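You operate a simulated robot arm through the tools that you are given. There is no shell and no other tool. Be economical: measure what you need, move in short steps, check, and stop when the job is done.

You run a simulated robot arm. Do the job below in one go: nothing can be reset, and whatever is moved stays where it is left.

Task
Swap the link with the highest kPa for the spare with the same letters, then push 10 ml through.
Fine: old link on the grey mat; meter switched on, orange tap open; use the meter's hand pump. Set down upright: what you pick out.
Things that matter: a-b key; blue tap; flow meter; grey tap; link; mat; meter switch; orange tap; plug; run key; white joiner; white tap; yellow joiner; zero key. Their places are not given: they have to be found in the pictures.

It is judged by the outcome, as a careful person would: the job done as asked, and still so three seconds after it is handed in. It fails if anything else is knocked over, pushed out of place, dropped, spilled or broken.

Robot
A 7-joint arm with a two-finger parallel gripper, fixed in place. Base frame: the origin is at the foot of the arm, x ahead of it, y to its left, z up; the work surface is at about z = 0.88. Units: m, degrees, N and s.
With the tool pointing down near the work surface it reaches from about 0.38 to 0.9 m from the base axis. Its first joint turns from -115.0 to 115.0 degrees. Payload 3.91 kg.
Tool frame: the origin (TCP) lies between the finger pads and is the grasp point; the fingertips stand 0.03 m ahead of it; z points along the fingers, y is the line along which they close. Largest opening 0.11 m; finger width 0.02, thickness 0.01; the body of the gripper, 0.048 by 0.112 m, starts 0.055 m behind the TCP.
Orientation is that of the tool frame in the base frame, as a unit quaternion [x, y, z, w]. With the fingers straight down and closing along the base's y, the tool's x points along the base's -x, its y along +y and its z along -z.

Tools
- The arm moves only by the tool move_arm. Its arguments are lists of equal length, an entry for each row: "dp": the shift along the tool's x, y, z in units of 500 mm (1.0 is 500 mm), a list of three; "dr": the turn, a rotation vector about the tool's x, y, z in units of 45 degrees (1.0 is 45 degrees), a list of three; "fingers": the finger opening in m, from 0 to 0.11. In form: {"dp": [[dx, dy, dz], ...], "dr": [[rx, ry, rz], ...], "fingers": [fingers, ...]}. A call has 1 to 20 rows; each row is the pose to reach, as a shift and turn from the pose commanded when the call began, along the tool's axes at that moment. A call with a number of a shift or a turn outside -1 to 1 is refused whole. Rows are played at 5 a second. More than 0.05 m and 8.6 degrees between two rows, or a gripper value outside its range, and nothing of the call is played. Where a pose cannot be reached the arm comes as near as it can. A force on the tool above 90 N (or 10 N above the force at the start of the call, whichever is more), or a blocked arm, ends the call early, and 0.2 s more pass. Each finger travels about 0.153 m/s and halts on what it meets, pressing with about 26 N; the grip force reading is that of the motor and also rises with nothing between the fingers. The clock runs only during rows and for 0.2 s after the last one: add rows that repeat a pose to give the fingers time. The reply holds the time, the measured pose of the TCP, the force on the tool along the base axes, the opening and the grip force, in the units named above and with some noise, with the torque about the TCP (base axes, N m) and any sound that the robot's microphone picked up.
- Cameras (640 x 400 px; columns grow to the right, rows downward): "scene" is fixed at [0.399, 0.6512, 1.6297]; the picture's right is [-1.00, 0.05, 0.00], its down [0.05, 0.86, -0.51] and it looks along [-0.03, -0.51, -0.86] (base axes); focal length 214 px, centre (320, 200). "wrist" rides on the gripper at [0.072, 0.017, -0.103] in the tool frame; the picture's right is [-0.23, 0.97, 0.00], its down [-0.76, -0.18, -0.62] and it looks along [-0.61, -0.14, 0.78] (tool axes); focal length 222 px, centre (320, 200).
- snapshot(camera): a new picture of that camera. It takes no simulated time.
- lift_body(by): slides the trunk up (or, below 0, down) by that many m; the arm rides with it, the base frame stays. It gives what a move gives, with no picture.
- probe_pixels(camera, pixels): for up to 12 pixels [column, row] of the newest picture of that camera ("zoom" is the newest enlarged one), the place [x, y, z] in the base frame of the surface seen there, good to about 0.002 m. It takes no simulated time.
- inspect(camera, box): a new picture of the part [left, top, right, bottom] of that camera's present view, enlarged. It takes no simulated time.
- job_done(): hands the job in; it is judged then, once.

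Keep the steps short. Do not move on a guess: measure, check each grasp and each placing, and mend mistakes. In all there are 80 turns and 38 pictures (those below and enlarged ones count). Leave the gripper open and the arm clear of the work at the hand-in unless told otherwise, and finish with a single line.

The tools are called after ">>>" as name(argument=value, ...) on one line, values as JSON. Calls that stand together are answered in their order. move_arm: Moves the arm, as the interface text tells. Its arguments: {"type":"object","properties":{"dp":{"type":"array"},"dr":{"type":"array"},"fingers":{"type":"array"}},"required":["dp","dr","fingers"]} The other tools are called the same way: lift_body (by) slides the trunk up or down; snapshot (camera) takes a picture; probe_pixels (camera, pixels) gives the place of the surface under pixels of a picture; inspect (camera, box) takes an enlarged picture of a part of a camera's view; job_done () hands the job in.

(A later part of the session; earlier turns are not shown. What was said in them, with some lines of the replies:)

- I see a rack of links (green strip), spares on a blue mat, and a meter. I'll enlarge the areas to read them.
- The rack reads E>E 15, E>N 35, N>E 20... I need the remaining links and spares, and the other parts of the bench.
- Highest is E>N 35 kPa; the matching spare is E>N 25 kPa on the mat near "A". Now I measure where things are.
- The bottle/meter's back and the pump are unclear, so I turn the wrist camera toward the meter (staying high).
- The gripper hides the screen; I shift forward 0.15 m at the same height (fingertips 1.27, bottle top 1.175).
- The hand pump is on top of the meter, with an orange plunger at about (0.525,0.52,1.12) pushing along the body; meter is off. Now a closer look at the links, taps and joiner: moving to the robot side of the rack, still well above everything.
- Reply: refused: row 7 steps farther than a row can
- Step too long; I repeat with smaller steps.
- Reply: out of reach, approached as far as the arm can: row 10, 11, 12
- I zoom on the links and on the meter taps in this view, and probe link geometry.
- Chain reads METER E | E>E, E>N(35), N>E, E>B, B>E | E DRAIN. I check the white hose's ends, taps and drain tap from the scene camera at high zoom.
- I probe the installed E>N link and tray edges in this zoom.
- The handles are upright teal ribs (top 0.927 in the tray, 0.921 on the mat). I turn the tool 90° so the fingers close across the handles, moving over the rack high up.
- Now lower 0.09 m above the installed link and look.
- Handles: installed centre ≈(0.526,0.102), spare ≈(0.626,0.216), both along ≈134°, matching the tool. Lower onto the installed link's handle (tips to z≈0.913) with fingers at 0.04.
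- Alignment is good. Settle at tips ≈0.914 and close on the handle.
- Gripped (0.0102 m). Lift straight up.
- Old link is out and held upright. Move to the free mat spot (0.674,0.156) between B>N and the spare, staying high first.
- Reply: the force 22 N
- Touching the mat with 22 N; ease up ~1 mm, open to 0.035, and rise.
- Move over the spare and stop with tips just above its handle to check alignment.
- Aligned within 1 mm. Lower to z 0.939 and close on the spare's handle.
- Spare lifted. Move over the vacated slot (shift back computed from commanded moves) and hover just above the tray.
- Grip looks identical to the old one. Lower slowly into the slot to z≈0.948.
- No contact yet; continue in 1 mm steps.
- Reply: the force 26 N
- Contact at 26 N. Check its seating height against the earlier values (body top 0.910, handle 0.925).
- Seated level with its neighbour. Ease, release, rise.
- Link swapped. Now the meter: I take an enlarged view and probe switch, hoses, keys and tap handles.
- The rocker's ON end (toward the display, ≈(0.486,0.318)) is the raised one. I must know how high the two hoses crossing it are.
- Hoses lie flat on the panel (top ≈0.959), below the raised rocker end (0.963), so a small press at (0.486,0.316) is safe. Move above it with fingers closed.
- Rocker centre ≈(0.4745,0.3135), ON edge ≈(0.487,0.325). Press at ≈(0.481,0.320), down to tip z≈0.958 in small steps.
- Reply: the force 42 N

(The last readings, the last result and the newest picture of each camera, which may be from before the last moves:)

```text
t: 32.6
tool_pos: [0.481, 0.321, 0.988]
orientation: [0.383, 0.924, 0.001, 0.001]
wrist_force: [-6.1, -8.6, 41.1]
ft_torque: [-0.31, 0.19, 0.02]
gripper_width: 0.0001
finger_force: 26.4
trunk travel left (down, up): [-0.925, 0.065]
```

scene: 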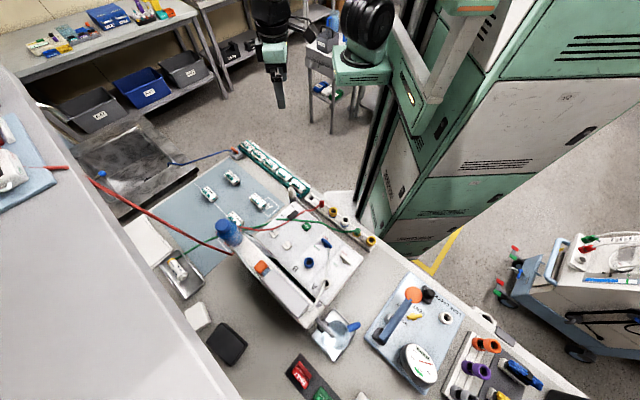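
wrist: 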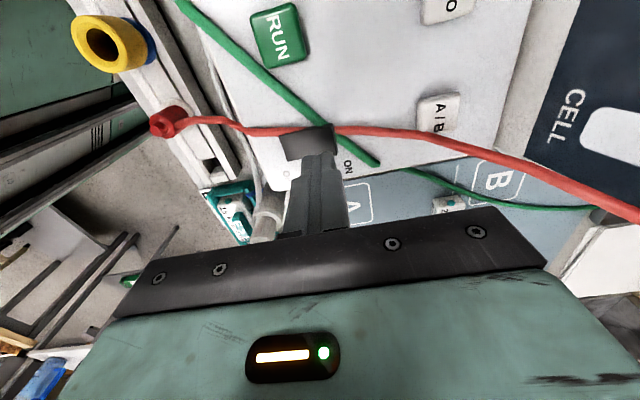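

Firm stop at 41 N; the rocker should be over. Rise and go to the vantage point that shows display, pump and hose end.

>>> move_arm(dp=[[0, 0, -0.09], [0, 0, -0.18], [0, 0, -0.27], [0, 0, -0.36], [0, 0, -0.45], [0, 0, -0.54], [0, 0, -0.62]], dr=[[0, 0, 0], [0, 0, -0.167], [0, 0, -0.333], [0, 0, -0.5], [0, 0, -0.667], [0, 0, -0.833], [0, 0, -1]], fingers=[0, 0, 0, 0.03, 0.06, 0.09, 0.11])

>>> move_arm(dp=[[0.045, 0.051, 0], [0.09, 0.103, 0], [0.136, 0.154, 0], [0.181, 0.205, 0], [0.227, 0.257, 0], [0.272, 0.308, 0], [0.272, 0.308, 0]], dr=[[0, 0, -0.167], [0, 0, -0.333], [0, 0, -0.5], [0, 0, -0.667], [0, 0, -0.833], [0, 0, -1], [0, 0, -1]], fingers=[0.11, 0.11, 0.11, 0.11, 0.11, 0.11, 0.11])

>>> snapshot(camera="wrist")

```text
t: 34.2
tool_pos: [0.4819, 0.3192, 1.2957]
orientation: [0.0, 1.0, -0.001, 0.0]
wrist_force: [0.5, -0.5, 0.7]
ft_torque: [-0.02, 0.0, 0.0]
gripper_width: 0.1101
finger_force: 0.1
trunk travel left (down, up): [-0.925, 0.065]
```

```text
t: 35.8
tool_pos: [0.3465, 0.4765, 1.2953]
orientation: [-0.383, 0.924, 0.0, 0.0]
wrist_force: [0.0, -1.2, -0.3]
ft_torque: [-0.01, 0.01, 0.01]
gripper_width: 0.1097
finger_force: 0.0
trunk travel left (down, up): [-0.925, 0.065]
```

```text
7 pictures are left
```

wrist: 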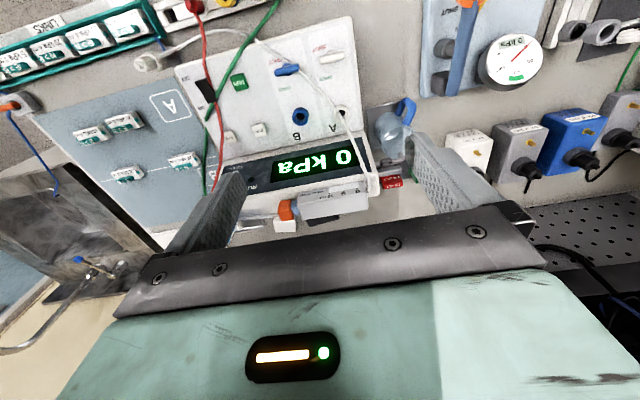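

The display shows "0 kPa": meter is on. Enlarge the pump/hose end.

>>> inspect(camera="wrist", box=[190, 90, 410, 230])

```text
2.86 times, centred on (300, 160) of wrist
```

zoom: 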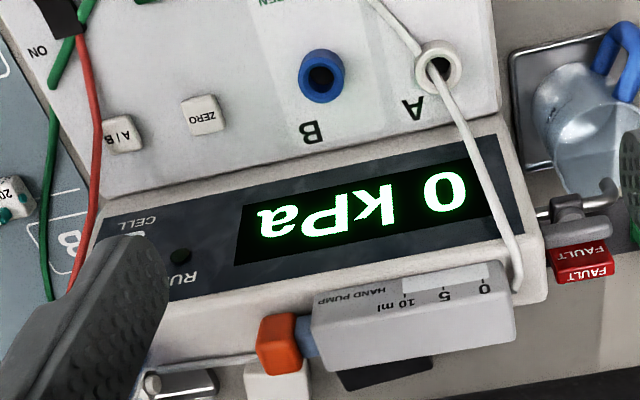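

The white hose runs pump → white joiner → rack, and the pump scale reads 0–10 ml. The drain's orange tap must be open; I measure where it is.

>>> probe_pixels(camera="wrist", pixels=[[5, 106], [10, 105], [16, 103], [25, 104], [30, 100], [20, 112], [15, 97], [10, 118], [287, 206], [297, 210], [283, 217], [312, 208]])

>>> probe_pixels(camera="zoom", pixels=[[270, 335], [295, 325], [285, 365], [305, 335], [330, 320], [260, 345], [280, 318], [420, 310], [350, 350], [460, 290], [500, 330], [440, 335]])

```text
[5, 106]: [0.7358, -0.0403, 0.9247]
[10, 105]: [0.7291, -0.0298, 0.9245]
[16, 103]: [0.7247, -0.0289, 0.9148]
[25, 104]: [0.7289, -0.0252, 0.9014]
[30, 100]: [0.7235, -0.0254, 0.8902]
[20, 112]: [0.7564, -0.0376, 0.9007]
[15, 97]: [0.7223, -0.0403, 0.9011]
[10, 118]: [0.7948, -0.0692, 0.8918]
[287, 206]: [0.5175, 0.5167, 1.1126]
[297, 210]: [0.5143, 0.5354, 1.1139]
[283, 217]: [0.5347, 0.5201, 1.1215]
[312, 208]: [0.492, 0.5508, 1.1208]
```

```text
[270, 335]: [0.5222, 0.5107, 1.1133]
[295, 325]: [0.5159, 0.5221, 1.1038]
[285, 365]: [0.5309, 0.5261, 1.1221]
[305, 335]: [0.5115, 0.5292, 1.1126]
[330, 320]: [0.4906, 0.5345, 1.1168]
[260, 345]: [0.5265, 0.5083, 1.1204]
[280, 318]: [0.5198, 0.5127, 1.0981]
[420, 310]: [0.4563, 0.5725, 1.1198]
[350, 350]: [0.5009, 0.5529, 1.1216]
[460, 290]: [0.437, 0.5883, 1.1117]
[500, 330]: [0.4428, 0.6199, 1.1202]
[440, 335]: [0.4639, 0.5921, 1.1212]
```

Tap at ≈(0.73,-0.035), handle top 0.9245. Travel there high, turning the tool back so fingers would close across the handle.

>>> move_arm(dp=[[0.011, -0.079, 0], [0.023, -0.158, 0], [0.034, -0.237, 0], [0.045, -0.316, 0], [0.057, -0.395, 0], [0.068, -0.474, 0], [0.079, -0.553, 0], [0.0905, -0.633, 0]], dr=[[0, 0, 0.125], [0, 0, 0.25], [0, 0, 0.375], [0, 0, 0.5], [0, 0, 0.625], [0, 0, 0.75], [0, 0, 0.875], [0, 0, 1]], fingers=[0.11, 0.11, 0.1, 0.09, 0.08, 0.07, 0.06, 0.06])

>>> move_arm(dp=[[-0.038, -0.051, 0.051], [-0.077, -0.102, 0.102], [-0.115, -0.154, 0.153], [-0.154, -0.205, 0.204], [-0.192, -0.256, 0.255], [-0.23, -0.307, 0.306], [-0.269, -0.358, 0.357], [-0.307, -0.41, 0.408], [-0.346, -0.461, 0.459], [-0.384, -0.512, 0.51], [-0.384, -0.512, 0.51]], dr=[[0, 0, 0.1], [0, 0, 0.2], [0, 0, 0.3], [0, 0, 0.4], [0, 0, 0.5], [0, 0, 0.6], [0, 0, 0.7], [0, 0, 0.8], [0, 0, 0.9], [0, 0, 1], [0, 0, 1]], fingers=[0.06, 0.06, 0.06, 0.06, 0.06, 0.06, 0.06, 0.06, 0.06, 0.06, 0.06])

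>>> inspect(camera="wrist", box=[200, 40, 440, 190])

```text
t: 37.6
tool_pos: [0.5396, 0.2201, 1.2988]
orientation: [0.0, 1.0, 0.0, -0.001]
wrist_force: [0.3, 0.4, 0.4]
ft_torque: [-0.01, -0.02, 0.01]
gripper_width: 0.0597
finger_force: 0.1
trunk travel left (down, up): [-0.925, 0.065]
```

```text
t: 40.0
tool_pos: [0.7299, -0.0383, 1.0376]
orientation: [0.383, 0.924, 0.0, -0.001]
wrist_force: [0.6, 0.4, -0.2]
ft_torque: [-0.01, 0.01, -0.03]
gripper_width: 0.0602
finger_force: 0.0
trunk travel left (down, up): [-0.925, 0.065]
```

```text
2.67 times, centred on (320, 115) of wrist
```

zoom: 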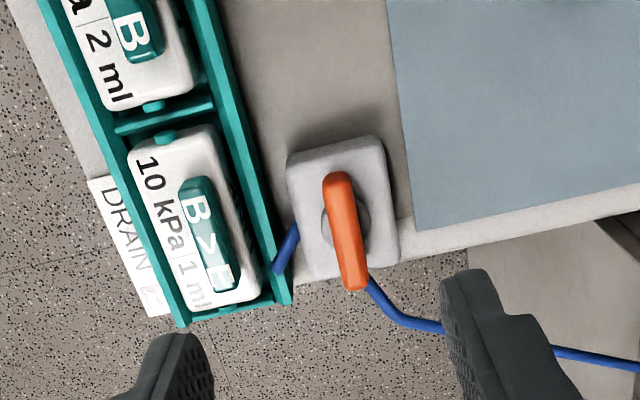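

The handle lies across the inlet stub (along the rack), as the meter's SHUT taps do, so it reads as shut. Measure the handle precisely.

>>> probe_pixels(camera="zoom", pixels=[[338, 182], [329, 215], [357, 215], [343, 215], [350, 260], [341, 265], [364, 265], [353, 286], [345, 235], [300, 180], [375, 290], [288, 245]])

```text
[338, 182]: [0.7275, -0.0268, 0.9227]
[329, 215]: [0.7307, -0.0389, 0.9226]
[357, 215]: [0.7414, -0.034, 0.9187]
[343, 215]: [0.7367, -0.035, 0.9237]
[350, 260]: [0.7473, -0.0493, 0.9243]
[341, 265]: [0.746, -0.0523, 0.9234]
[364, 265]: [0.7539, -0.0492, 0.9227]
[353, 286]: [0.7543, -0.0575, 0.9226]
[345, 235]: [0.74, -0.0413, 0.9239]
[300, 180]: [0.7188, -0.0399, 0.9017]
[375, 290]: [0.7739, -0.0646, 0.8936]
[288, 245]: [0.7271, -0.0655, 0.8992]
```

Handle centre ≈(0.741,-0.042), at 130°, top 0.9235. Align, lower with a 0.032 opening, and close.

>>> move_arm(dp=[[-0.0208, 0.0103, 0.05], [-0.0208, 0.0103, 0.11], [-0.0208, 0.0103, 0.16], [-0.0208, 0.0103, 0.19], [-0.0208, 0.0103, 0.19]], dr=[[0, 0, 0.1], [0, 0, 0.1], [0, 0, 0.1], [0, 0, 0.1], [0, 0, 0.1]], fingers=[0.032, 0.032, 0.032, 0.032, 0.032])

>>> move_arm(dp=[[0, 0, 0], [0, 0, 0], [0, 0, 0]], dr=[[0, 0, 0], [0, 0, 0], [0, 0, 0]], fingers=[0.01, 0, 0])

```text
t: 41.2
tool_pos: [0.7376, -0.0402, 0.9435]
orientation: [0.419, 0.908, 0.0, 0.001]
wrist_force: [-0.8, -1.1, 0.2]
ft_torque: [-0.04, 0.0, 0.0]
gripper_width: 0.0319
finger_force: 0.0
trunk travel left (down, up): [-0.925, 0.065]
```

```text
t: 42.0
tool_pos: [0.7391, -0.0382, 0.9446]
orientation: [0.417, 0.909, 0.001, 0.001]
wrist_force: [18.2, 13.0, -4.3]
ft_torque: [-0.19, -0.53, 0.93]
gripper_width: 0.0119
finger_force: 45.3
trunk travel left (down, up): [-0.925, 0.065]
```

Gripped (0.012). Relieve the side load by ~2 mm and try a small turn (15° counter-clockwise seen from above).

>>> move_arm(dp=[[0, 0.004, 0], [0, 0.005, 0], [0, 0.005, 0], [0, 0.005, 0], [0, 0.005, 0]], dr=[[0, 0, 0], [0, 0, 0], [0, 0, -0.15], [0, 0, -0.33], [0, 0, -0.33]], fingers=[0, 0, 0, 0, 0])

```text
t: 43.2
tool_pos: [0.7387, -0.0385, 0.9438]
orientation: [0.297, 0.955, -0.001, -0.001]
wrist_force: [-1.8, 5.5, -5.9]
ft_torque: [-0.22, -0.66, 0.02]
gripper_width: 0.0108
finger_force: 45.1
trunk travel left (down, up): [-0.925, 0.065]
```

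It turns freely. Continue to 90° total.

>>> move_arm(dp=[[0, 0, 0], [0, 0, 0], [0, 0, 0], [0, 0, 0], [0, 0, 0], [0, 0, 0], [0, 0, 0]], dr=[[0, 0, -0.167], [0, 0, -0.333], [0, 0, -0.5], [0, 0, -0.667], [0, 0, -0.833], [0, 0, -1], [0, 0, -1]], fingers=[0, 0, 0, 0, 0, 0, 0])

```text
t: 44.8
tool_pos: [0.7414, -0.0425, 0.9438]
orientation: [-0.09, 0.996, 0.0, -0.004]
wrist_force: [-19.9, -21.0, -14.8]
ft_torque: [-0.24, 0.71, -1.07]
gripper_width: 0.0119
finger_force: 45.1
trunk travel left (down, up): [-0.925, 0.065]
```

Side load has built up at ~60° turned; shift ~3 mm with the force to relieve it and read the torque.

>>> move_arm(dp=[[0.003, -0.002, 0], [0.006, -0.004, 0], [0.006, -0.004, 0]], dr=[[0, 0, 0], [0, 0, 0], [0, 0, 0]], fingers=[0, 0, 0])

```text
t: 45.6
tool_pos: [0.7392, -0.0428, 0.9441]
orientation: [-0.089, 0.996, 0.0, -0.001]
wrist_force: [-12.6, -17.5, -19.9]
ft_torque: [-0.47, 1.21, -0.95]
gripper_width: 0.0123
finger_force: 45.6
trunk travel left (down, up): [-0.925, 0.065]
```

Release, rise a little, and look at the handle.

>>> move_arm(dp=[[0, 0, 0], [0, 0, 0], [0, 0, -0.04], [0, 0, -0.1], [0, 0, -0.16], [0, 0, -0.16]], dr=[[0, 0, 0], [0, 0, 0], [0, 0, 0], [0, 0, 0], [0, 0, 0], [0, 0, 0]], fingers=[0.032, 0.032, 0.032, 0.032, 0.05, 0.05])

>>> inspect(camera="wrist", box=[200, 40, 440, 190])

```text
t: 47.0
tool_pos: [0.7387, -0.0414, 1.0241]
orientation: [-0.09, 0.996, 0.0, 0.0]
wrist_force: [-0.1, 0.1, 0.2]
ft_torque: [-0.03, -0.01, -0.05]
gripper_width: 0.0501
finger_force: 0.2
trunk travel left (down, up): [-0.925, 0.065]
```

```text
2.67 times, centred on (320, 115) of wrist
```

zoom: 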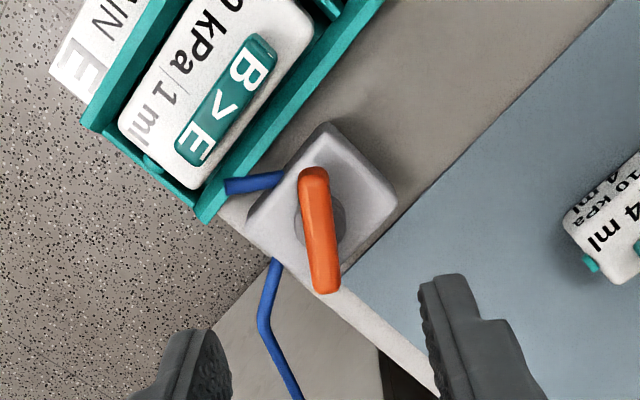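

>>> probe_pixels(camera="zoom", pixels=[[313, 172], [325, 287], [319, 230], [305, 200], [330, 200], [338, 270], [300, 235], [342, 225], [255, 212], [322, 128], [388, 195], [276, 265]])

```text
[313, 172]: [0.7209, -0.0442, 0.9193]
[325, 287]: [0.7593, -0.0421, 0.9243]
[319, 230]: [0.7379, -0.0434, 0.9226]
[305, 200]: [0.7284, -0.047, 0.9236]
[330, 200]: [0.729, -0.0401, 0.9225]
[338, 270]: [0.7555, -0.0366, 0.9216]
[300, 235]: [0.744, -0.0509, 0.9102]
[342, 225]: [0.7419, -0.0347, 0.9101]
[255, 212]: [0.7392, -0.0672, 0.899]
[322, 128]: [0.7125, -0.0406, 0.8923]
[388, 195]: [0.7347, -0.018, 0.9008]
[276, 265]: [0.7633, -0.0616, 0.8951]
```

Handle has turned ~53° about its centre (0.740,-0.043), now at +3°; it began at its end stop (-45°), so +45° is the other end. Regrip aligned and continue.

>>> move_arm(dp=[[-0.002, -0.0036, 0.05], [-0.002, -0.0036, 0.11], [-0.002, -0.0036, 0.162], [-0.002, -0.0036, 0.162], [-0.002, -0.0036, 0.162], [-0.002, -0.0036, 0.162], [-0.002, -0.0036, 0.162]], dr=[[0, 0, 0.163], [0, 0, 0.163], [0, 0, 0.163], [0, 0, 0.163], [0, 0, 0.163], [0, 0, 0.163], [0, 0, 0.163]], fingers=[0.032, 0.032, 0.032, 0.032, 0, 0, 0])

>>> move_arm(dp=[[0, 0, 0], [0, 0, 0], [0, 0, 0], [0, 0, 0], [0, 0, 0], [0, 0, 0], [0, 0, 0]], dr=[[0, 0, -0.167], [0, 0, -0.333], [0, 0, -0.5], [0, 0, -0.667], [0, 0, -0.833], [0, 0, -1], [0, 0, -1]], fingers=[0, 0, 0, 0, 0, 0, 0])

```text
t: 48.6
tool_pos: [0.7406, -0.0413, 0.9448]
orientation: [-0.026, 1.0, 0.0, 0.0]
wrist_force: [0.9, 5.0, -1.7]
ft_torque: [0.16, -0.47, 0.05]
gripper_width: 0.0106
finger_force: 45.4
trunk travel left (down, up): [-0.925, 0.065]
```

```text
t: 50.2
tool_pos: [0.7415, -0.0424, 0.9443]
orientation: [-0.405, 0.914, -0.001, 0.0]
wrist_force: [5.0, 11.0, 9.1]
ft_torque: [0.29, 0.35, -3.59]
gripper_width: 0.0296
finger_force: 45.2
trunk travel left (down, up): [-0.925, 0.065]
```

The fingers spread (0.030) with 3.6 N·m: the handle hit a stop. Open, rotate back to bar angle ≈+10°, and re-close to feel its angle.

>>> move_arm(dp=[[0, 0, 0], [0, 0, 0], [0, 0, -0.05], [0, 0, -0.05], [0, 0, -0.05], [0, 0, -0.05], [0, 0, -0.05], [0, 0, -0.05], [0, 0, 0], [0, 0, 0], [0, 0, 0], [0, 0, 0]], dr=[[0, 0, 0], [0, 0, 0], [0, 0, 0.16], [0, 0, 0.32], [0, 0, 0.48], [0, 0, 0.64], [0, 0, 0.76], [0, 0, 0.84], [0, 0, 0.84], [0, 0, 0.84], [0, 0, 0.84], [0, 0, 0.84]], fingers=[0.06, 0.06, 0.06, 0.06, 0.06, 0.06, 0.032, 0.032, 0.032, 0.0, 0.0, 0.0])

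```text
t: 52.8
tool_pos: [0.7408, -0.0423, 0.9427]
orientation: [-0.089, 0.996, -0.001, -0.001]
wrist_force: [-4.0, 8.2, -3.0]
ft_torque: [0.23, 0.02, -0.88]
gripper_width: 0.0121
finger_force: 44.9
trunk travel left (down, up): [-0.925, 0.065]
```

It sits firmly against the stop, so the tap is fully over. Release, rise and turn the tool for the pump push.

>>> move_arm(dp=[[0, 0, 0], [0, 0, 0], [0, 0, -0.09], [0, 0, -0.18], [0, 0, -0.27], [0, 0, -0.36], [0, 0, -0.45], [0, 0, -0.54], [0, 0, -0.63], [0, 0, -0.714], [0, 0, -0.714]], dr=[[0, 0, 0], [0, 0, 0], [0, 0, 0], [0, 0, 0], [0, 0, 0.167], [0, 0, 0.333], [0, 0, 0.5], [0, 0, 0.667], [0, 0, 0.833], [0, 0, 1], [0, 0, 1]], fingers=[0.032, 0.032, 0.032, 0.032, 0.032, 0.032, 0.02, 0.0, 0.0, 0.0, 0.0])

```text
t: 55.2
tool_pos: [0.7422, -0.0448, 1.3014]
orientation: [0.3, 0.954, 0.0, 0.0]
wrist_force: [0.3, 0.4, 0.3]
ft_torque: [-0.02, 0.02, -0.01]
gripper_width: 0.0001
finger_force: 26.4
trunk travel left (down, up): [-0.925, 0.065]
```

>>> move_arm(dp=[[0.0705, 0.0514, 0], [0.141, 0.1028, 0], [0.2115, 0.1542, 0], [0.282, 0.2057, 0], [0.3525, 0.2571, 0], [0.423, 0.3085, 0], [0.4934, 0.3599, 0], [0.5639, 0.4113, 0], [0.6344, 0.4627, 0], [0.7049, 0.5142, 0], [0.7754, 0.5656, 0], [0.8459, 0.617, 0], [0.9164, 0.6684, 0], [0.9164, 0.6684, 0]], dr=[[0, 0, 0.017], [0, 0, 0.034], [0, 0, 0.05], [0, 0, 0.07], [0, 0, 0.087], [0, 0, 0.1], [0, 0, 0.12], [0, 0, 0.14], [0, 0, 0.155], [0, 0, 0.173], [0, 0, 0.19], [0, 0, 0.21], [0, 0, 0.225], [0, 0, 0.225]], fingers=[0, 0, 0, 0, 0, 0, 0, 0, 0, 0, 0, 0, 0, 0])

>>> snapshot(camera="scene")

```text
t: 58.2
tool_pos: [0.5571, 0.4943, 1.3003]
orientation: [0.383, 0.924, -0.001, 0.0]
wrist_force: [0.2, 0.6, -1.3]
ft_torque: [-0.01, -0.01, 0.01]
gripper_width: 0.0
finger_force: 26.1
trunk travel left (down, up): [-0.925, 0.065]
```

```text
3 pictures are left
```

scene: 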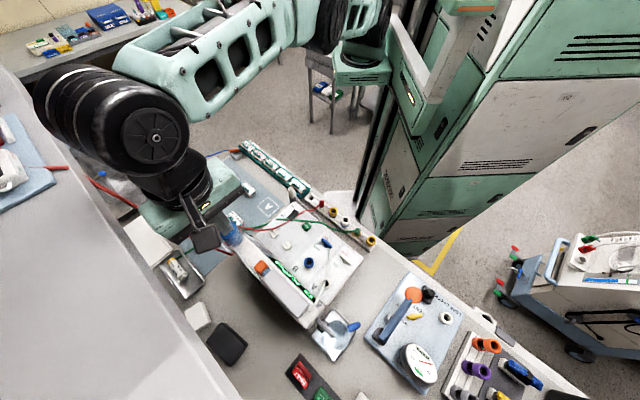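

Arm is above the gap between bottle and plunger. Probe cap and bottle extents once more before descending.

>>> probe_pixels(camera="scene", pixels=[[255, 268], [261, 262], [262, 272], [268, 267], [258, 264], [268, 273], [271, 276], [226, 228], [234, 232], [238, 243], [276, 280], [256, 272]])

```text
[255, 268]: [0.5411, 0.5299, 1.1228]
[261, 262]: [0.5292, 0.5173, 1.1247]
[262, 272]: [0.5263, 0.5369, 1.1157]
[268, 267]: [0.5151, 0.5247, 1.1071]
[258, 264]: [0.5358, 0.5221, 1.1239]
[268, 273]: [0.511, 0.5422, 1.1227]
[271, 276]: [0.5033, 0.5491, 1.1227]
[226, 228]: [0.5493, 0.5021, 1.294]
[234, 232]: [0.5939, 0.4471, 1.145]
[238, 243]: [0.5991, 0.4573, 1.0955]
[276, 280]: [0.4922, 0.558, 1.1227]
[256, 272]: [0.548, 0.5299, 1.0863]
```

Clear. Descend beside the plunger to TCP z 1.133.

>>> move_arm(dp=[[0, 0, 0.08], [0, 0, 0.16], [0, 0, 0.24], [0, 0, 0.3], [0, 0, 0.334], [0, 0, 0.334]], dr=[[0, 0, 0], [0, 0, 0], [0, 0, 0], [0, 0, 0], [0, 0, 0], [0, 0, 0]], fingers=[0, 0, 0, 0, 0, 0])

```text
t: 59.6
tool_pos: [0.5537, 0.4921, 1.1346]
orientation: [0.382, 0.924, 0.0, 0.0]
wrist_force: [0.3, -1.3, -0.6]
ft_torque: [-0.01, -0.01, 0.0]
gripper_width: 0.0
finger_force: 26.1
trunk travel left (down, up): [-0.925, 0.065]
```

Advance toward the cap: 18 mm then 1 mm steps, watching force.

>>> move_arm(dp=[[0.01, 0.005, 0], [0.02, 0.005, 0], [0.03, 0.005, 0], [0.036, 0.005, 0], [0.038, 0.005, 0], [0.04, 0.005, 0], [0.042, 0.005, 0], [0.044, 0.005, 0], [0.046, 0.005, 0], [0.048, 0.005, 0], [0.048, 0.005, 0]], dr=[[0, 0, 0], [0, 0, 0], [0, 0, 0], [0, 0, 0], [0, 0, 0], [0, 0, 0], [0, 0, 0], [0, 0, 0], [0, 0, 0], [0, 0, 0], [0, 0, 0]], fingers=[0, 0, 0, 0, 0, 0, 0, 0, 0, 0, 0])

```text
t: 62.0
tool_pos: [0.5444, 0.5078, 1.1341]
orientation: [0.383, 0.924, -0.002, 0.002]
wrist_force: [17.7, -32.5, 1.9]
ft_torque: [-0.89, -0.1, 0.09]
gripper_width: 0.0002
finger_force: 26.2
trunk travel left (down, up): [-0.925, 0.065]
```

37 N resistance. Hold here for a second to see whether the plunger creeps.

>>> move_arm(dp=[[0, 0, 0], [0, 0, 0], [0, 0, 0], [0, 0, 0], [0, 0, 0]], dr=[[0, 0, 0], [0, 0, 0], [0, 0, 0], [0, 0, 0], [0, 0, 0]], fingers=[0, 0, 0, 0, 0])

```text
t: 63.2
tool_pos: [0.5452, 0.508, 1.1343]
orientation: [0.384, 0.923, 0.0, 0.002]
wrist_force: [17.0, -36.7, -1.4]
ft_torque: [-0.67, -0.34, 0.15]
gripper_width: 0.0
finger_force: 26.3
trunk travel left (down, up): [-0.925, 0.065]
```

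No creep. Read the display (visible to the scene camera) while pressing, to see the pressure.

>>> inspect(camera="scene", box=[225, 225, 353, 305])

```text
5.00 times, centred on (289, 265) of scene
```

zoom: 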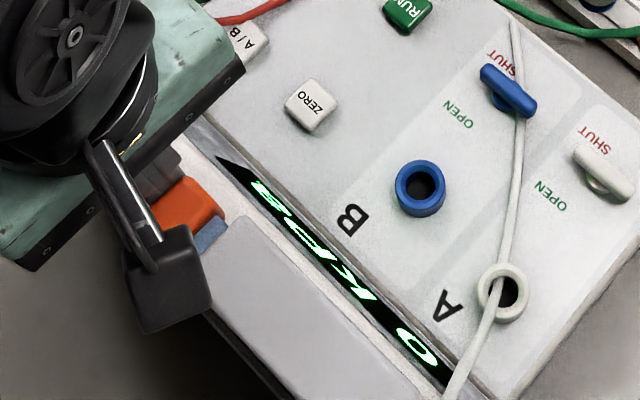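

Display still 0 kPa and the plunger hasn't moved, so it's only stiff or off-centre; press a bit further.

>>> move_arm(dp=[[0.002, 0, 0], [0.004, 0, 0], [0.006, 0, 0], [0.008, 0, 0], [0.008, 0, 0]], dr=[[0, 0, 0], [0, 0, 0], [0, 0, 0], [0, 0, 0], [0, 0, 0]], fingers=[0, 0, 0, 0, 0])

```text
t: 64.4
tool_pos: [0.544, 0.5085, 1.1349]
orientation: [0.384, 0.923, -0.001, 0.004]
wrist_force: [21.9, -41.6, -0.8]
ft_torque: [-0.74, -0.29, 0.21]
gripper_width: 0.0001
finger_force: 26.2
trunk travel left (down, up): [-0.925, 0.065]
```

Still resisting at 47 N; increase slowly toward ~75 N.

>>> move_arm(dp=[[0.003, 0, 0], [0.006, 0, 0], [0.009, 0, 0], [0.012, 0, 0], [0.014, 0, 0], [0.014, 0, 0], [0.014, 0, 0]], dr=[[0, 0, 0], [0, 0, 0], [0, 0, 0], [0, 0, 0], [0, 0, 0], [0, 0, 0], [0, 0, 0]], fingers=[0, 0, 0, 0, 0, 0, 0])

```text
t: 66.0
tool_pos: [0.5434, 0.5097, 1.1336]
orientation: [0.386, 0.922, -0.003, 0.007]
wrist_force: [28.7, -60.3, 13.5]
ft_torque: [-0.65, -0.21, 0.35]
gripper_width: 0.0001
finger_force: 26.0
trunk travel left (down, up): [-0.925, 0.065]
```

67 N and no motion at 0 kPa: the plunger is already fully in (scale 10…0 spans ≈48 mm, with only ~12 mm of rod showing, and the bottle stands ~70 mm away). It has to be drawn out first. Back off, rise and straddle the cap.

>>> move_arm(dp=[[-0.02, 0, 0], [-0.05, 0, 0], [-0.05, 0, -0.06], [-0.05, 0, -0.13], [-0.02, 0.002, -0.13], [0.012, 0.004, -0.13], [0.012, 0.004, -0.13], [0.012, 0.004, -0.13]], dr=[[0, 0, 0], [0, 0, 0], [0, 0, 0], [0, 0, 0], [0, 0, 0], [0, 0, 0], [0, 0, 0], [0, 0, 0]], fingers=[0, 0, 0, 0, 0.03, 0.055, 0.055, 0.055])

```text
t: 67.8
tool_pos: [0.5283, 0.5233, 1.1975]
orientation: [0.383, 0.924, 0.0, 0.0]
wrist_force: [0.3, 0.6, 0.0]
ft_torque: [-0.02, -0.01, 0.02]
gripper_width: 0.0548
finger_force: 0.2
trunk travel left (down, up): [-0.925, 0.065]
```

Positioned over the cap centre. Lower with force watch, then close.

>>> move_arm(dp=[[0, 0, 0.04], [0, 0, 0.08], [0, 0, 0.11], [0, 0, 0.13], [0, 0, 0.13], [0, 0, 0.13], [0, 0, 0.13], [0, 0, 0.13]], dr=[[0, 0, 0], [0, 0, 0], [0, 0, 0], [0, 0, 0], [0, 0, 0], [0, 0, 0], [0, 0, 0], [0, 0, 0]], fingers=[0.055, 0.055, 0.055, 0.055, 0.055, 0.02, 0.0, 0.0])

```text
t: 69.6
tool_pos: [0.529, 0.5262, 1.1332]
orientation: [0.382, 0.924, 0.0, 0.001]
wrist_force: [5.8, 5.8, -3.1]
ft_torque: [0.22, -0.07, -0.05]
gripper_width: 0.0261
finger_force: 44.9
trunk travel left (down, up): [-0.925, 0.065]
```

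Cap gripped (0.026). Pull back 20 mm first.

>>> move_arm(dp=[[-0.006, 0.001, 0], [-0.012, 0.001, 0], [-0.018, 0.001, 0], [-0.024, 0.001, 0], [-0.03, 0.001, 0], [-0.036, 0.001, 0], [-0.04, 0.001, 0], [-0.04, 0.001, 0]], dr=[[0, 0, 0], [0, 0, 0], [0, 0, 0], [0, 0, 0], [0, 0, 0], [0, 0, 0], [0, 0, 0], [0, 0, 0]], fingers=[0, 0, 0, 0, 0, 0, 0, 0])

```text
t: 71.4
tool_pos: [0.5438, 0.5109, 1.1331]
orientation: [0.382, 0.924, -0.001, 0.0]
wrist_force: [-6.6, -7.7, -1.6]
ft_torque: [-0.05, 0.25, -0.06]
gripper_width: 0.0259
finger_force: 45.3
trunk travel left (down, up): [-0.925, 0.065]
```

It slides out freely. Continue pulling ~20 mm more.

>>> move_arm(dp=[[-0.006, 0, 0], [-0.012, 0, 0], [-0.018, 0, 0], [-0.024, 0, 0], [-0.03, 0, 0], [-0.036, 0, 0], [-0.042, 0, 0], [-0.042, 0, 0]], dr=[[0, 0, 0], [0, 0, 0], [0, 0, 0], [0, 0, 0], [0, 0, 0], [0, 0, 0], [0, 0, 0], [0, 0, 0]], fingers=[0, 0, 0, 0, 0, 0, 0, 0])

```text
t: 73.2
tool_pos: [0.5587, 0.497, 1.1327]
orientation: [0.382, 0.924, 0.0, -0.001]
wrist_force: [-6.2, -5.3, -12.5]
ft_torque: [0.02, 0.13, -0.03]
gripper_width: 0.0259
finger_force: 44.6
trunk travel left (down, up): [-0.925, 0.065]
```

>>> move_arm(dp=[[-0.004, 0, 0], [-0.008, 0, 0], [-0.012, 0, 0], [-0.016, 0, 0], [-0.016, 0, 0]], dr=[[0, 0, 0], [0, 0, 0], [0, 0, 0], [0, 0, 0], [0, 0, 0]], fingers=[0, 0, 0, 0, 0])

```text
t: 74.4
tool_pos: [0.5626, 0.493, 1.1339]
orientation: [0.381, 0.925, -0.001, -0.002]
wrist_force: [-22.2, 3.2, -20.2]
ft_torque: [0.07, 0.34, -0.09]
gripper_width: 0.0258
finger_force: 45.2
trunk travel left (down, up): [-0.925, 0.065]
```

Stop reached at ~47 mm: 10 ml drawn. Now push back in, slowly, first 12 mm to check that it flows.

>>> move_arm(dp=[[0.004, 0, 0], [0.008, 0, 0], [0.012, 0, 0], [0.016, 0, 0], [0.02, 0, 0], [0.024, 0, 0]], dr=[[0, 0, 0], [0, 0, 0], [0, 0, 0], [0, 0, 0], [0, 0, 0], [0, 0, 0]], fingers=[0, 0, 0, 0, 0, 0])

>>> inspect(camera="scene", box=[225, 225, 353, 305])

```text
t: 75.8
tool_pos: [0.5577, 0.4988, 1.134]
orientation: [0.382, 0.924, -0.001, 0.001]
wrist_force: [-4.4, -6.0, -18.0]
ft_torque: [-1.06, -0.81, -0.13]
gripper_width: 0.0256
finger_force: 45.9
trunk travel left (down, up): [-0.925, 0.065]
```

```text
5.00 times, centred on (289, 265) of scene
```

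zoom: 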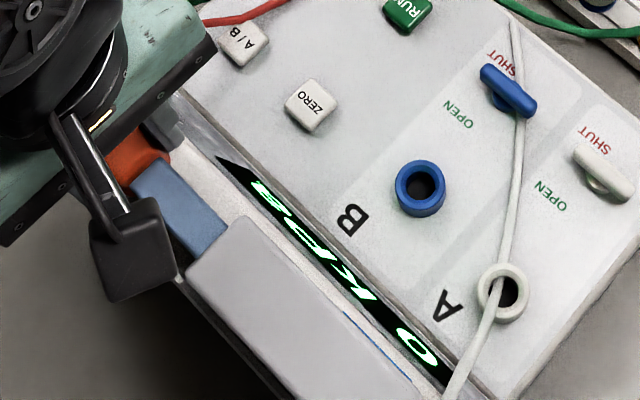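

It moves with little force and the display shows 0 kPa (no trapped pressure), so the path is open. Push the rest in to the stop.

>>> move_arm(dp=[[0.004, 0, 0], [0.008, 0, 0], [0.012, 0, 0], [0.016, 0, 0], [0.02, 0, 0], [0.024, 0, 0], [0.028, 0, 0], [0.032, 0, 0], [0.036, 0, 0], [0.04, 0, 0], [0.044, 0, 0], [0.048, 0, 0], [0.052, 0, 0], [0.056, 0, 0], [0.06, 0, 0], [0.064, 0, 0], [0.068, 0, 0], [0.072, 0, 0], [0.076, 0, 0], [0.076, 0, 0]], dr=[[0, 0, 0], [0, 0, 0], [0, 0, 0], [0, 0, 0], [0, 0, 0], [0, 0, 0], [0, 0, 0], [0, 0, 0], [0, 0, 0], [0, 0, 0], [0, 0, 0], [0, 0, 0], [0, 0, 0], [0, 0, 0], [0, 0, 0], [0, 0, 0], [0, 0, 0], [0, 0, 0], [0, 0, 0], [0, 0, 0]], fingers=[0, 0, 0, 0, 0, 0, 0, 0, 0, 0, 0, 0, 0, 0, 0, 0, 0, 0, 0, 0])

```text
t: 80.0
tool_pos: [0.5295, 0.5256, 1.1331]
orientation: [0.383, 0.924, -0.001, -0.001]
wrist_force: [-8.7, -14.6, -11.9]
ft_torque: [-0.02, 0.43, -0.07]
gripper_width: 0.0259
finger_force: 45.3
trunk travel left (down, up): [-0.925, 0.065]
```

Back to within ~1 mm of the original position; press on to the end stop.

>>> move_arm(dp=[[0.002, 0, 0], [0.004, 0, 0], [0.006, 0, 0], [0.006, 0, 0]], dr=[[0, 0, 0], [0, 0, 0], [0, 0, 0], [0, 0, 0]], fingers=[0, 0, 0, 0])

```text
t: 81.0
tool_pos: [0.5279, 0.5266, 1.1341]
orientation: [0.383, 0.924, -0.001, 0.002]
wrist_force: [-0.3, -25.2, -10.3]
ft_torque: [-0.46, 0.05, -0.1]
gripper_width: 0.026
finger_force: 44.8
trunk travel left (down, up): [-0.925, 0.065]
```

End stop reached: 10 ml pushed. Release, rise and move clear.

>>> move_arm(dp=[[-0.006, 0, 0], [-0.006, 0, 0], [-0.006, 0, 0], [-0.006, 0, -0.06], [-0.006, 0, -0.14], [-0.006, 0, -0.22], [-0.006, 0, -0.3], [-0.006, 0, -0.36], [-0.09, 0, -0.36], [-0.17, 0, -0.36], [-0.25, 0, -0.36], [-0.33, 0, -0.36], [-0.41, 0, -0.36], [-0.49, 0, -0.36]], dr=[[0, 0, 0], [0, 0, 0], [0, 0, 0], [0, 0, 0], [0, 0, 0], [0, 0, 0], [0, 0, 0], [0, 0, 0], [0, 0, 0], [0, 0, 0], [0, 0, 0], [0, 0, 0], [0, 0, 0], [0, 0, 0]], fingers=[0, 0.055, 0.055, 0.055, 0.055, 0.055, 0.055, 0.055, 0.055, 0.08, 0.11, 0.11, 0.11, 0.11])

```text
t: 84.0
tool_pos: [0.7014, 0.3583, 1.3115]
orientation: [0.382, 0.924, 0.001, 0.0]
wrist_force: [-0.6, 0.4, -0.3]
ft_torque: [-0.05, -0.03, -0.01]
gripper_width: 0.1103
finger_force: 0.1
out of reach, approached as far as the arm can: row 7, 8, 9
trunk travel left (down, up): [-0.925, 0.065]
```

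Move the arm back to its starting place for a final look.

>>> move_arm(dp=[[-0.005, -0.087, 0], [-0.01, -0.173, 0], [-0.016, -0.26, 0], [-0.021, -0.347, 0], [-0.026, -0.433, 0], [-0.031, -0.52, 0], [-0.037, -0.606, 0], [-0.042, -0.693, 0]], dr=[[0, 0, 0], [0, 0, 0], [0, 0, 0], [0, 0, 0], [0, 0, 0], [0, 0, 0], [0, 0, 0], [0, 0, 0]], fingers=[0.11, 0.11, 0.11, 0.11, 0.11, 0.11, 0.11, 0.11])

>>> inspect(camera="scene", box=[170, 135, 394, 310])

```text
t: 85.8
tool_pos: [0.4725, 0.096, 1.312]
orientation: [0.381, 0.924, -0.001, 0.0]
wrist_force: [-0.3, 0.1, 0.0]
ft_torque: [0.0, 0.01, 0.0]
gripper_width: 0.11
finger_force: 0.1
trunk travel left (down, up): [-0.925, 0.065]
```

```text
2.29 times, centred on (282, 222) of scene
```

zoom: 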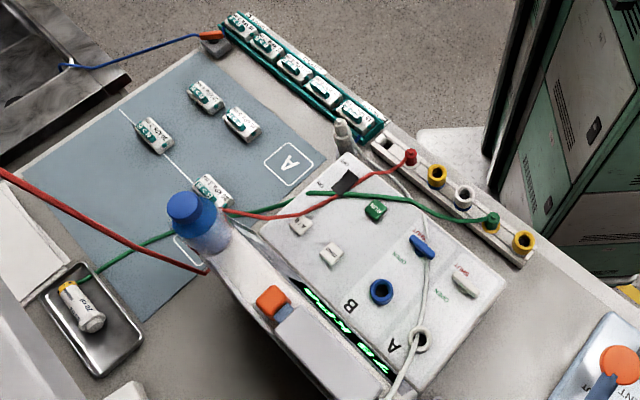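

The display now reads about 75 kPa, which is the sum of the five links in line (15+25+20+5+10), so the 10 ml went through. The old link stands upright on the mat, all else is in place and the gripper is open and clear.

>>> job_done()

```text
The job is handed in.
```

The E>N 35 kPa link is swapped for the E>N 25 kPa spare and stands upright on the grey mat, and 10 ml was pushed through with the meter's hand pump, the meter on and the orange tap turned to its stop (taken as open, since it has no label).
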